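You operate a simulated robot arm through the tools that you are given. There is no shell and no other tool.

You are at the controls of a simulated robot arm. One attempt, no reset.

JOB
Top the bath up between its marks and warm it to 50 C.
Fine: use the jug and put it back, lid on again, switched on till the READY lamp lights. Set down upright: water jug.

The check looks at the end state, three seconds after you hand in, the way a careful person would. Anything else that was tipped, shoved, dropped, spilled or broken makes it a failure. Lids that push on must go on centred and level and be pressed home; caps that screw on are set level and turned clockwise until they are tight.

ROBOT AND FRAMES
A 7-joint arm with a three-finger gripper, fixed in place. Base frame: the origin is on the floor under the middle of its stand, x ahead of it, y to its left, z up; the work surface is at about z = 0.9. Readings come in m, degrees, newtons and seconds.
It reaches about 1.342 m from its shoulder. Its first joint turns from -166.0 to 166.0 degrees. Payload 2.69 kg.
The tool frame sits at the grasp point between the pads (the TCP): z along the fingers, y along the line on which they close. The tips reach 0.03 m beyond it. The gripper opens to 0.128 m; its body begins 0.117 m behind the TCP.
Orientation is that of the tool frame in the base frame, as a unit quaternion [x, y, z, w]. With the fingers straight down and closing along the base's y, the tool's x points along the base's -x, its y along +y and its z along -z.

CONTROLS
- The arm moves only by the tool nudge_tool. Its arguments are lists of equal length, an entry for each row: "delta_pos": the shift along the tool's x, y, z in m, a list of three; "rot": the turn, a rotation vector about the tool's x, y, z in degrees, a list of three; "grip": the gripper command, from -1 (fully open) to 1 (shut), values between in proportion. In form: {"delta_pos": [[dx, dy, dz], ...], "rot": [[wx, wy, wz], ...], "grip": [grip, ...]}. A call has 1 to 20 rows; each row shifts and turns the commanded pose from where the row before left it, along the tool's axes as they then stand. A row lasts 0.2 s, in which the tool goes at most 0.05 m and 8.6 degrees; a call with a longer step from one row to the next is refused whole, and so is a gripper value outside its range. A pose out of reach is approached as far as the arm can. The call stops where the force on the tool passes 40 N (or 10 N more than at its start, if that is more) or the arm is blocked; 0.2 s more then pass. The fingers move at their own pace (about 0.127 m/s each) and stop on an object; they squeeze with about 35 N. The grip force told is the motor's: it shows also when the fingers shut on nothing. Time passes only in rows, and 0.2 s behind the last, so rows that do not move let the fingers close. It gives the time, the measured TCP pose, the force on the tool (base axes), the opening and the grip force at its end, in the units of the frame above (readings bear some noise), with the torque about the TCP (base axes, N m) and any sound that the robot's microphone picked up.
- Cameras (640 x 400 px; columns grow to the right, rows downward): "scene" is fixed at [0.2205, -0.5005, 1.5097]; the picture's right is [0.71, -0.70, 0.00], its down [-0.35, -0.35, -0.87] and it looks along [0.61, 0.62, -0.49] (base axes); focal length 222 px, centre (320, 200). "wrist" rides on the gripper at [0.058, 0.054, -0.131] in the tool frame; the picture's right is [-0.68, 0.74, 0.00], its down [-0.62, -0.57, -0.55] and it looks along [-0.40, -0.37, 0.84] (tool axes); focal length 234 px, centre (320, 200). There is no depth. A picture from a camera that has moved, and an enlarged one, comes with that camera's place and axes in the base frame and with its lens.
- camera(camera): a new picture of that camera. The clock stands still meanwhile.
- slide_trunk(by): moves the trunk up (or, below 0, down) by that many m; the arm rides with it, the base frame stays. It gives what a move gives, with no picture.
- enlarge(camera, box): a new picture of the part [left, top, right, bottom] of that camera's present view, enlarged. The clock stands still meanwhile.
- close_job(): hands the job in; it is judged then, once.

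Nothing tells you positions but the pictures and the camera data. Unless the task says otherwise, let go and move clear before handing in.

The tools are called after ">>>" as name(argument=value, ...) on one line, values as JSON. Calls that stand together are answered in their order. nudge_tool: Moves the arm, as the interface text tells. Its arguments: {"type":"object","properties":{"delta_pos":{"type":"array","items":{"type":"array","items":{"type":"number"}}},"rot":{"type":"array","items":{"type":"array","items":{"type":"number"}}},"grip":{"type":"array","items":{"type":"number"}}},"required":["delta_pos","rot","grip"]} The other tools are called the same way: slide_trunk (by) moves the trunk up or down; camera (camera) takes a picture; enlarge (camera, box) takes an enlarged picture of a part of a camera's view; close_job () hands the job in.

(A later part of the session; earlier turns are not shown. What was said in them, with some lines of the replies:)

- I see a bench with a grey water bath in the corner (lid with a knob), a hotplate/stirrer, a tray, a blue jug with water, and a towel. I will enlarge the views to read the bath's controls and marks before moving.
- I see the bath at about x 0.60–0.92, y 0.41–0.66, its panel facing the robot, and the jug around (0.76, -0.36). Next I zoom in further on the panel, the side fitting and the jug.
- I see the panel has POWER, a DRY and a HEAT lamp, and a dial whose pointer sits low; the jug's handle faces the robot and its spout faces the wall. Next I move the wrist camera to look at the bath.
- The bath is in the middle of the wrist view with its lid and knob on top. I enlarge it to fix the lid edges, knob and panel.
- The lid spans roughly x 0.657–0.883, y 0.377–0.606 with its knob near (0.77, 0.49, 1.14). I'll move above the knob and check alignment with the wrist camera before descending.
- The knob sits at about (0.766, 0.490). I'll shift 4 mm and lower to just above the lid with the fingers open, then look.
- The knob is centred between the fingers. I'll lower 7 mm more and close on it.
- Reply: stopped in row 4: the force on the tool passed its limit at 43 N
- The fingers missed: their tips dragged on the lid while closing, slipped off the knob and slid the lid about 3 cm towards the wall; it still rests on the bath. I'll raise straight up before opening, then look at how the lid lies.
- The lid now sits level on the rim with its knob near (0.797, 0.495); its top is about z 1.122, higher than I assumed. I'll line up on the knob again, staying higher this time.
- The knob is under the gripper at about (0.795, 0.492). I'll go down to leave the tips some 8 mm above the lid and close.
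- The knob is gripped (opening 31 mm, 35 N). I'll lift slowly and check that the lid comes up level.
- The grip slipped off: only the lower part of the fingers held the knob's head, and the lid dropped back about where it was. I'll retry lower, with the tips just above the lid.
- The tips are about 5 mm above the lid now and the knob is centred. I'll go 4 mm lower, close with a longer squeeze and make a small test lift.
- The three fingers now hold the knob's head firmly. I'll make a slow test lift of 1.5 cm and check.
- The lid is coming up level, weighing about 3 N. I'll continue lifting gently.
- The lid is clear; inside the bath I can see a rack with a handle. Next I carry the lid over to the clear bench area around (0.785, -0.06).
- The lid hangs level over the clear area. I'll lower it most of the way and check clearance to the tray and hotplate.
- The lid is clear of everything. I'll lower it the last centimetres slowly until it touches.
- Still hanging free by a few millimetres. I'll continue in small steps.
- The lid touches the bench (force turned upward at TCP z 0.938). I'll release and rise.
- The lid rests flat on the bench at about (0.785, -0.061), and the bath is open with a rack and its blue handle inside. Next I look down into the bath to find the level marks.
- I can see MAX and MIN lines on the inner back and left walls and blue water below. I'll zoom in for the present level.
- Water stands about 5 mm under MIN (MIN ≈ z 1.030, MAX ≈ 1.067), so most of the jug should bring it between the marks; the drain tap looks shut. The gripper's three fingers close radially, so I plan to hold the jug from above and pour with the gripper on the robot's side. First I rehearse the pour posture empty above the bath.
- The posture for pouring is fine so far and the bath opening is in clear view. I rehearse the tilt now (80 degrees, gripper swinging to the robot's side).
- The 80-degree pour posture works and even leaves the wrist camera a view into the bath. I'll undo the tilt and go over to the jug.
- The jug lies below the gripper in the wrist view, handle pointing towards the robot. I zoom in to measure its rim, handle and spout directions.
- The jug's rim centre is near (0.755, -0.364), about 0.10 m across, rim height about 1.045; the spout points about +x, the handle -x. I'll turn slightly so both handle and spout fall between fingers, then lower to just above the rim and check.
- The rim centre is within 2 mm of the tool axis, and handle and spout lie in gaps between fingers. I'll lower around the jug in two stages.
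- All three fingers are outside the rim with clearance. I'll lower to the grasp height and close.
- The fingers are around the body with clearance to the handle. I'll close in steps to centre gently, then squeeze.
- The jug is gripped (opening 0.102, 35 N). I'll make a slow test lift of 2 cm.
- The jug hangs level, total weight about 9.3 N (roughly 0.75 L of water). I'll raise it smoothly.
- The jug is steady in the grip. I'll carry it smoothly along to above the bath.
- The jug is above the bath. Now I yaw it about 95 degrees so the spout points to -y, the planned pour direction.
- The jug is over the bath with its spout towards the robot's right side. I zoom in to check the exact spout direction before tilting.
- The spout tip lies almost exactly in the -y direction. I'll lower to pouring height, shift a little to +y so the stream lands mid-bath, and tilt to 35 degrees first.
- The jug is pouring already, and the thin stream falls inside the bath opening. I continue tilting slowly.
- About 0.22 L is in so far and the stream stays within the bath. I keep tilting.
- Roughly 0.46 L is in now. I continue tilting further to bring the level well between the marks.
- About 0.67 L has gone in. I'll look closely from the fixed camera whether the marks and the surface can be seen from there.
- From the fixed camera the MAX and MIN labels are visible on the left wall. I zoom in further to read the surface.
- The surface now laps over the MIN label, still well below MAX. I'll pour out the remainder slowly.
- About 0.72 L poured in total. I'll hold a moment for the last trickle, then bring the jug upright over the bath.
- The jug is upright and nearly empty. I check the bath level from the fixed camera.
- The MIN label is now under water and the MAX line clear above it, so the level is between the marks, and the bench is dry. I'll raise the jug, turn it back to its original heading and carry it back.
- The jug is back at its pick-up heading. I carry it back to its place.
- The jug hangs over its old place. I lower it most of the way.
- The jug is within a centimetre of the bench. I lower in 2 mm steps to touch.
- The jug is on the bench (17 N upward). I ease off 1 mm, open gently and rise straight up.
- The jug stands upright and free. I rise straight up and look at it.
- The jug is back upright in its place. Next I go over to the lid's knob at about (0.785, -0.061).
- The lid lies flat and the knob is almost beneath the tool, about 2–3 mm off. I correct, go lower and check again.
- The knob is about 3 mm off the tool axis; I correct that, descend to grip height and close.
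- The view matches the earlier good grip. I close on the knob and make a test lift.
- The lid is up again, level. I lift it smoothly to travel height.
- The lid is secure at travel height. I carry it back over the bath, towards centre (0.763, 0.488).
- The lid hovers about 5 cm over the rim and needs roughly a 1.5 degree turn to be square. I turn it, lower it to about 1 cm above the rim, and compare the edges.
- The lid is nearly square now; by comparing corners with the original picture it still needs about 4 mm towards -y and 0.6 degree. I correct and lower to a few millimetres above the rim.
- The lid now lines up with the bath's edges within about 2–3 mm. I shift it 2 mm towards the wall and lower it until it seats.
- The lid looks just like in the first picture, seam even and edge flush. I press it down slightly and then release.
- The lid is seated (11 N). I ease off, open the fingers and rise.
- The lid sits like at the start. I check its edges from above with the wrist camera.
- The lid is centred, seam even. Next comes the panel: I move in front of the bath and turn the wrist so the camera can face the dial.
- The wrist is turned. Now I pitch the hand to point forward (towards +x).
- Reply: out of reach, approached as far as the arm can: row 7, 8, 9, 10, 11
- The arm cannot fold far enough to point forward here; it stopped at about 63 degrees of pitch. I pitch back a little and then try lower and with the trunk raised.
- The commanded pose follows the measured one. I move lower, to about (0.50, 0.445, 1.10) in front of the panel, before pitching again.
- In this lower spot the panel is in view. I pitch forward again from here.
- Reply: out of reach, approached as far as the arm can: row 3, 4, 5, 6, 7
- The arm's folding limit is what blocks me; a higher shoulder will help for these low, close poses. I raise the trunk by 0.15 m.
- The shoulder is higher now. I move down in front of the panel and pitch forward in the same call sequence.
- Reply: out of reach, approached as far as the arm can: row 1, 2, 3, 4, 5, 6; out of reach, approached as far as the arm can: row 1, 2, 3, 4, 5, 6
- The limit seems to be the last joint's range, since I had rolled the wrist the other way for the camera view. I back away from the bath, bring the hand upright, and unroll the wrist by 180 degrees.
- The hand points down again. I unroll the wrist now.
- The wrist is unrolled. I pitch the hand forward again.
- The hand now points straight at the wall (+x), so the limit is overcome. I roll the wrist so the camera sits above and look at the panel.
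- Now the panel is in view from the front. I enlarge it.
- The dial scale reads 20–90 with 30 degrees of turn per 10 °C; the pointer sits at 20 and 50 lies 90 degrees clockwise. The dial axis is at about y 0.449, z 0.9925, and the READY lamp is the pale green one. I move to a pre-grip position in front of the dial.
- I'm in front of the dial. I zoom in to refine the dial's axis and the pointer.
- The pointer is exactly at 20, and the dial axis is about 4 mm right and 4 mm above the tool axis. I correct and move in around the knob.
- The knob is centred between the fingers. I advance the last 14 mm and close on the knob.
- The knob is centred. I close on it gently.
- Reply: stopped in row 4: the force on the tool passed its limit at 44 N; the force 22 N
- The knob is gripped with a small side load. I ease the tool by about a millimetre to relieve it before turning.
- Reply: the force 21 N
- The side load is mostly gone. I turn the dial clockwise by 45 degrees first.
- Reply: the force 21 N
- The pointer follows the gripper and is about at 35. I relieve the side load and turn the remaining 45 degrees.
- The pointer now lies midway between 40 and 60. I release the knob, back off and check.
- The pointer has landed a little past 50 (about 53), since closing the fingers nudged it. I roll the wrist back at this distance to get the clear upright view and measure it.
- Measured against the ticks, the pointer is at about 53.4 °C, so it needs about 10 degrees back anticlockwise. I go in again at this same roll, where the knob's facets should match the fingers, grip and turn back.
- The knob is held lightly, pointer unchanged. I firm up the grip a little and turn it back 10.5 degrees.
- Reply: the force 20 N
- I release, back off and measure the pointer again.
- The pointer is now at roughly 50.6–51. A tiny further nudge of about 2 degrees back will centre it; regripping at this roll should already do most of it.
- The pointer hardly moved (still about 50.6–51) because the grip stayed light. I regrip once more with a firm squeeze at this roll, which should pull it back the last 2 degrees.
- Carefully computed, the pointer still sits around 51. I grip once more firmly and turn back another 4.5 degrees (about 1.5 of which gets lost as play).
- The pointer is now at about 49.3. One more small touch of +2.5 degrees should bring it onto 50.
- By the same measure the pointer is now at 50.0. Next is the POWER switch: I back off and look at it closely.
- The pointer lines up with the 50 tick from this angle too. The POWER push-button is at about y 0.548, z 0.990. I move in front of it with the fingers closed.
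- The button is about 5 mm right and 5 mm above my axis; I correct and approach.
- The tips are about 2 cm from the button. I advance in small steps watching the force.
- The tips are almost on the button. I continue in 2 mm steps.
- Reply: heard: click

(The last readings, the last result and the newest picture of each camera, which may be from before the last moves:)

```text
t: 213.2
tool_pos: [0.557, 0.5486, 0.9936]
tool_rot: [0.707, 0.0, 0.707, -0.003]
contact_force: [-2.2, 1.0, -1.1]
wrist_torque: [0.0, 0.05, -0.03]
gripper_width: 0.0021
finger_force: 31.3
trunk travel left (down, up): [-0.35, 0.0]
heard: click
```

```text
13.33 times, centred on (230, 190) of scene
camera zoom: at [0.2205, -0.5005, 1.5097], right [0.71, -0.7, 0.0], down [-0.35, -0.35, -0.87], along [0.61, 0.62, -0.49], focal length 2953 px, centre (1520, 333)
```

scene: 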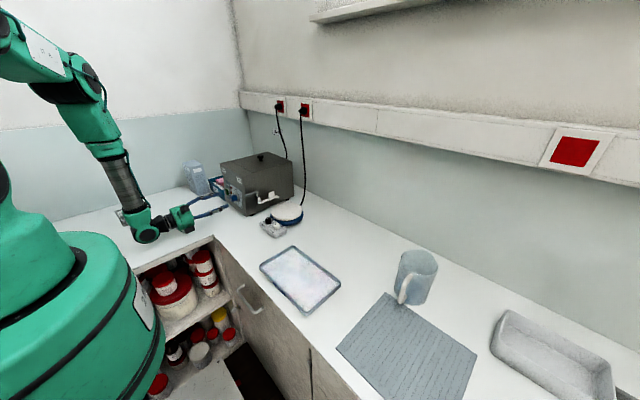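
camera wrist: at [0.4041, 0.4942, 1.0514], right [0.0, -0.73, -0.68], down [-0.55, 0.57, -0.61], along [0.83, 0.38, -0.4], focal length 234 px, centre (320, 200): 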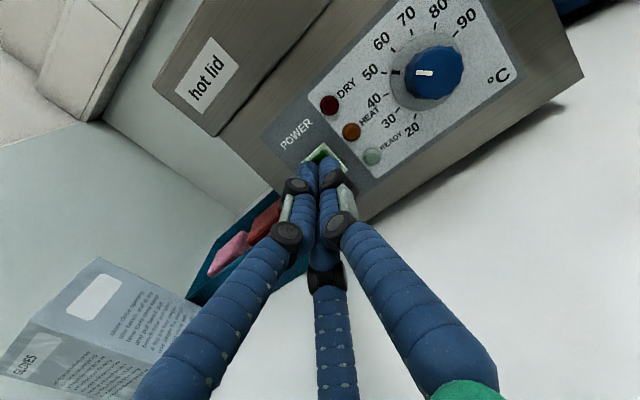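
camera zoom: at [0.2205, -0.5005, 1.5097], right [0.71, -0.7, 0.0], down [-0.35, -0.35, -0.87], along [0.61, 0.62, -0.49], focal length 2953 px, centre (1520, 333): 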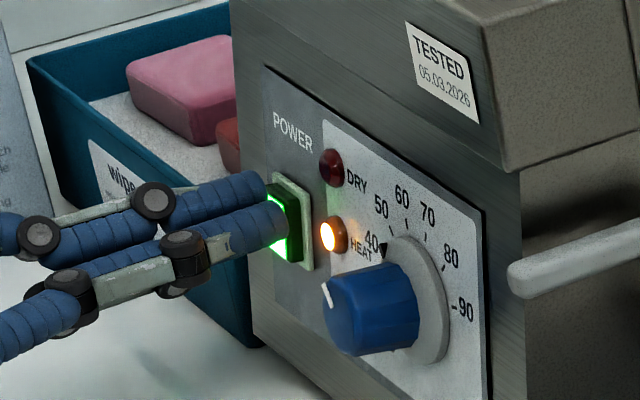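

A click: the power button glows green and the HEAT lamp is lit. I back off and wait, watching the lamps.

>>> nudge_tool(delta_pos=[[0, 0, -0.02], [0, 0, -0.04], [0, 0, -0.04], [0, 0, 0], [0, 0, 0]], rot=[[0, 0, 0], [0, 0, 0], [0, 0, 0], [0, 0, 0], [0, 0, 0]], grip=[1, 1, 1, 1, 1])

>>> camera(camera="wrist")

>>> enlarge(camera="scene", box=[215, 175, 255, 215])

```text
t: 214.4
tool_pos: [0.4543, 0.5498, 0.9921]
tool_rot: [0.708, 0.0, 0.707, -0.003]
contact_force: [0.0, 0.2, -0.9]
wrist_torque: [-0.05, -0.02, -0.01]
gripper_width: 0.0021
finger_force: 31.4
trunk travel left (down, up): [-0.35, 0.0]
```

```text
taken
camera wrist: at [0.3233, 0.4955, 1.0501], right [0.0, -0.73, -0.68], down [-0.55, 0.57, -0.61], along [0.83, 0.38, -0.4], focal length 234 px, centre (320, 200)
```

wrist: 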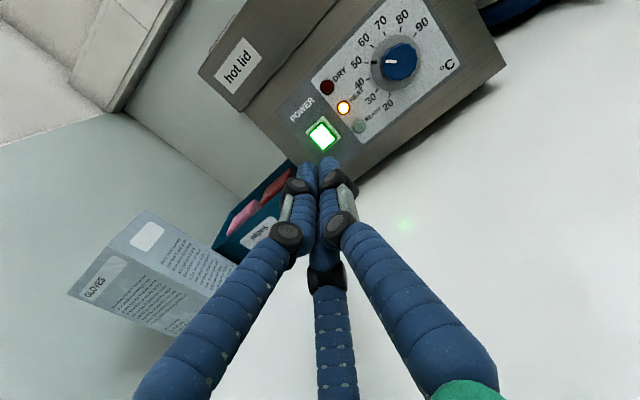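

```text
10.00 times, centred on (235, 195) of scene
camera zoom: at [0.2205, -0.5005, 1.5097], right [0.71, -0.7, 0.0], down [-0.35, -0.35, -0.87], along [0.61, 0.62, -0.49], focal length 2215 px, centre (1170, 250)
```

zoom: 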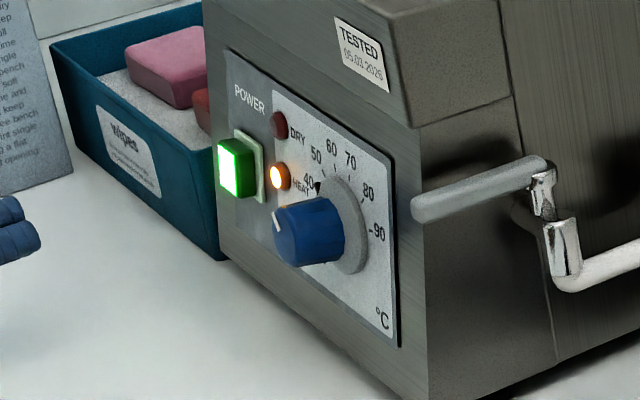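

Power and HEAT are lit, DRY is off. I wait, and check the READY lamp from time to time.

>>> nudge_tool(delta_pos=[[0, 0, 0], [0, 0, 0], [0, 0, 0], [0, 0, 0], [0, 0, 0], [0, 0, 0], [0, 0, 0], [0, 0, 0], [0, 0, 0], [0, 0, 0], [0, 0, 0], [0, 0, 0], [0, 0, 0], [0, 0, 0], [0, 0, 0], [0, 0, 0], [0, 0, 0], [0, 0, 0], [0, 0, 0], [0, 0, 0]], rot=[[0, 0, 0], [0, 0, 0], [0, 0, 0], [0, 0, 0], [0, 0, 0], [0, 0, 0], [0, 0, 0], [0, 0, 0], [0, 0, 0], [0, 0, 0], [0, 0, 0], [0, 0, 0], [0, 0, 0], [0, 0, 0], [0, 0, 0], [0, 0, 0], [0, 0, 0], [0, 0, 0], [0, 0, 0], [0, 0, 0]], grip=[1, 1, 1, 1, 1, 1, 1, 1, 1, 1, 1, 1, 1, 1, 1, 1, 1, 1, 1, 1])

>>> nudge_tool(delta_pos=[[0, 0, 0], [0, 0, 0], [0, 0, 0], [0, 0, 0], [0, 0, 0], [0, 0, 0], [0, 0, 0], [0, 0, 0], [0, 0, 0], [0, 0, 0], [0, 0, 0], [0, 0, 0], [0, 0, 0], [0, 0, 0], [0, 0, 0], [0, 0, 0], [0, 0, 0], [0, 0, 0], [0, 0, 0], [0, 0, 0]], rot=[[0, 0, 0], [0, 0, 0], [0, 0, 0], [0, 0, 0], [0, 0, 0], [0, 0, 0], [0, 0, 0], [0, 0, 0], [0, 0, 0], [0, 0, 0], [0, 0, 0], [0, 0, 0], [0, 0, 0], [0, 0, 0], [0, 0, 0], [0, 0, 0], [0, 0, 0], [0, 0, 0], [0, 0, 0], [0, 0, 0]], grip=[1, 1, 1, 1, 1, 1, 1, 1, 1, 1, 1, 1, 1, 1, 1, 1, 1, 1, 1, 1])

>>> enlarge(camera="wrist", box=[280, 10, 460, 160])

```text
t: 218.6
tool_pos: [0.4534, 0.5498, 0.9915]
tool_rot: [0.707, 0.001, 0.707, -0.003]
contact_force: [-0.2, -0.1, -0.1]
wrist_torque: [0.02, 0.0, 0.0]
gripper_width: 0.0022
finger_force: 31.2
trunk travel left (down, up): [-0.35, 0.0]
```

```text
t: 222.8
tool_pos: [0.454, 0.5511, 0.991]
tool_rot: [0.707, 0.001, 0.707, -0.004]
contact_force: [-0.4, 0.5, -0.5]
wrist_torque: [-0.02, -0.01, 0.0]
gripper_width: 0.0022
finger_force: 32.1
trunk travel left (down, up): [-0.35, 0.0]
```

```text
2.67 times, centred on (370, 85) of wrist
camera zoom: at [0.3229, 0.4956, 1.0502], right [0.0, -0.73, -0.68], down [-0.55, 0.57, -0.61], along [0.83, 0.38, -0.4], focal length 624 px, centre (187, 507)
```

zoom: 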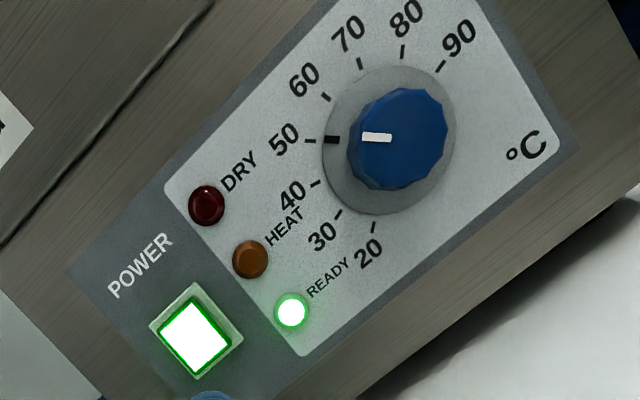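

READY is lit, HEAT has gone out and the pointer sits on 50. I move the arm clear and do a final check of the scene.

>>> nudge_tool(delta_pos=[[0.01, 0.005, -0.01], [0.035, 0.01, -0.005], [0.04, 0.01, 0], [0.04, 0.01, 0], [0.04, 0.01, 0], [0.04, 0.01, 0], [0.04, 0.01, 0], [0, 0, 0]], rot=[[0, 0, 0], [0, 0, 0], [0, 0, 0], [0, 0, 0], [0, 0, 0], [0, 0, 0], [0, 0, 0], [0, 0, 0]], grip=[1, 1, 1, 1, 1, 1, 1, 1])

>>> camera(camera="scene")

>>> enlarge(camera="scene", box=[180, 145, 310, 225])

>>> enlarge(camera="scene", box=[340, 220, 480, 320])

>>> camera(camera="wrist")

```text
t: 224.6
tool_pos: [0.4431, 0.481, 1.2359]
tool_rot: [0.707, 0.0, 0.707, -0.002]
contact_force: [-0.5, -0.1, 0.5]
wrist_torque: [0.03, 0.0, 0.04]
gripper_width: 0.0019
finger_force: 31.8
trunk travel left (down, up): [-0.35, 0.0]
```

```text
taken
```

scene: 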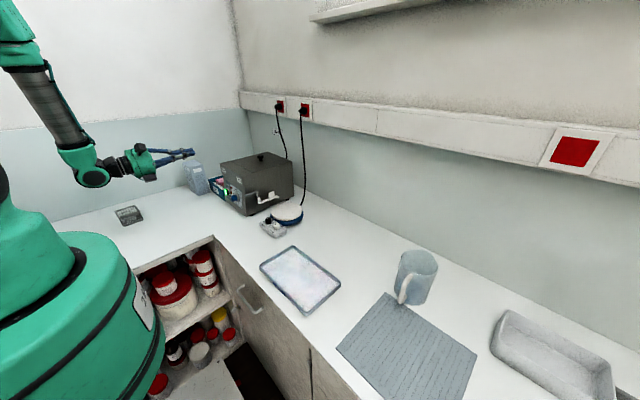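

```text
4.92 times, centred on (245, 185) of scene
camera zoom: at [0.2205, -0.5005, 1.5097], right [0.71, -0.7, 0.0], down [-0.35, -0.35, -0.87], along [0.61, 0.62, -0.49], focal length 1090 px, centre (689, 274)
```

zoom: 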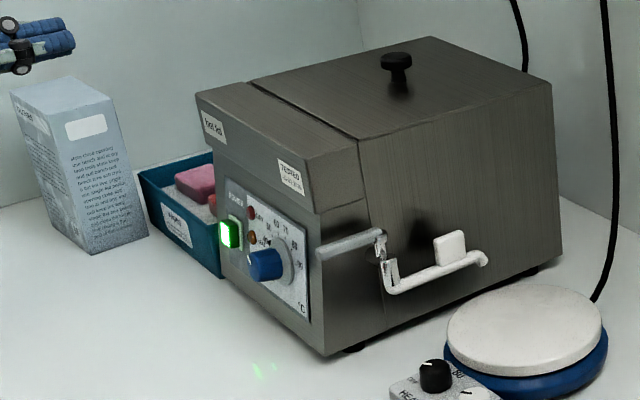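

```text
4.00 times, centred on (410, 270) of scene
camera zoom: at [0.2205, -0.5005, 1.5097], right [0.71, -0.7, 0.0], down [-0.35, -0.35, -0.87], along [0.61, 0.62, -0.49], focal length 886 px, centre (-40, -80)
```

zoom: 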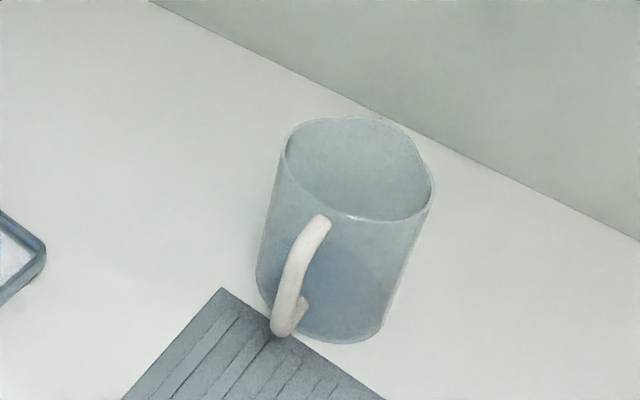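

```text
taken
camera wrist: at [0.3114, 0.4262, 1.2943], right [0.0, -0.73, -0.68], down [-0.55, 0.57, -0.61], along [0.83, 0.38, -0.4], focal length 234 px, centre (320, 200)
```

wrist: 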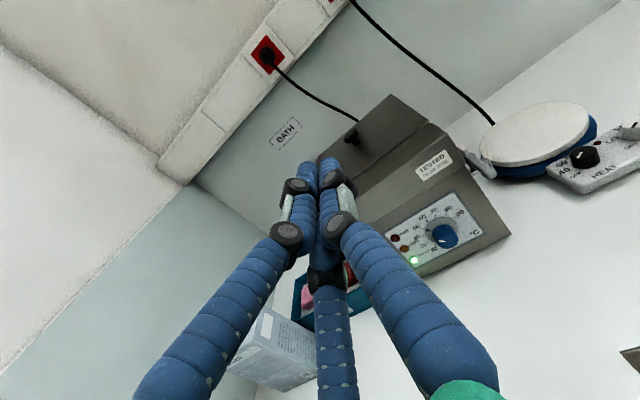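

READY stays lit, the jug stands upright at its place and the lid is on. I take one last close look at the lid's edges.

>>> enlarge(camera="scene", box=[218, 145, 258, 173])

>>> enlarge(camera="scene", box=[240, 145, 300, 178])

>>> enlarge(camera="wrist", box=[320, 90, 520, 290])

```text
14.29 times, centred on (238, 159) of scene
camera zoom: at [0.2205, -0.5005, 1.5097], right [0.71, -0.7, 0.0], down [-0.35, -0.35, -0.87], along [0.61, 0.62, -0.49], focal length 3164 px, centre (1491, 786)
```

zoom: 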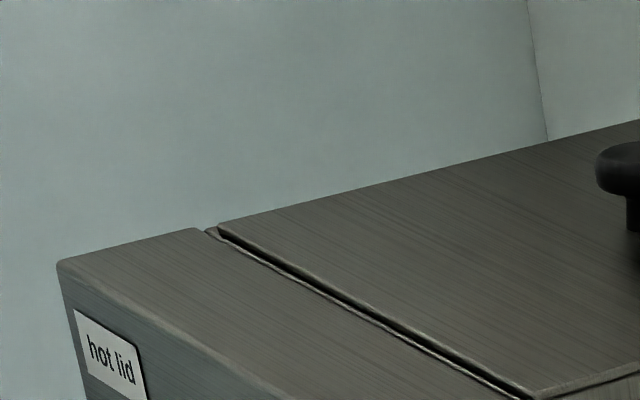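

```text
10.67 times, centred on (270, 162) of scene
camera zoom: at [0.2205, -0.5005, 1.5097], right [0.71, -0.7, 0.0], down [-0.35, -0.35, -0.87], along [0.61, 0.62, -0.49], focal length 2362 px, centre (853, 611)
```

zoom: 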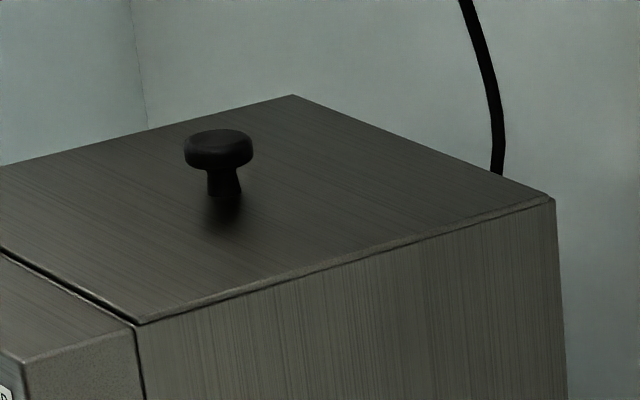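

```text
2.00 times, centred on (420, 190) of wrist
camera zoom: at [0.3114, 0.4262, 1.2943], right [0.0, -0.73, -0.68], down [-0.55, 0.57, -0.61], along [0.83, 0.38, -0.4], focal length 468 px, centre (120, 220)
```

zoom: 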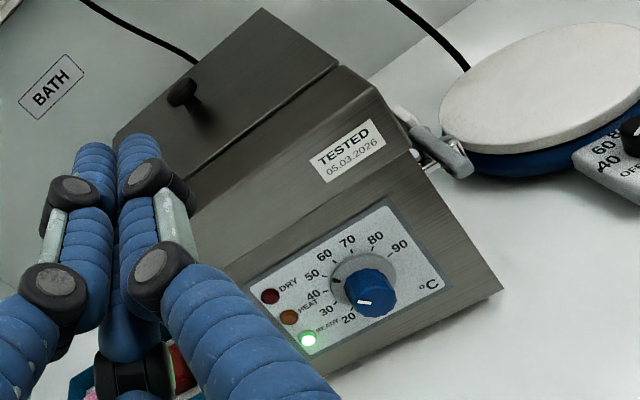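

The bath reads 50 with READY lit, the water is between MIN and MAX, the lid sits square and level, and the jug stands upright in its place. The arm is clear, so I hand the job in.

>>> close_job()

```text
The job is handed in.
```

The bath is topped up and warmed, and I've handed the job in. I don't have the check's result.

- **Water level:** it started about 5 mm under MIN. I poured in about 0.8 L, and it is now between MIN and MAX. I saw no water spilled on the bench.
- **Heating:** the dial is on 50 °C. I pressed POWER, HEAT came on, and READY lit within about 10 seconds. I left the bath switched on.
- **Lid:** it is back on, level and pressed down, within about 3–4 mm of its starting position. On my first try at gripping the knob, the fingers slipped and slid the lid about 3 cm. It stayed on the bath.
- **Jug:** it stands upright less than 1 cm from where it was, with a little water left in it.

The arm is clear of the bath, the jug and everything else on the bench. The trunk is still raised by 0.15 m, because I needed the extra height to reach the panel.
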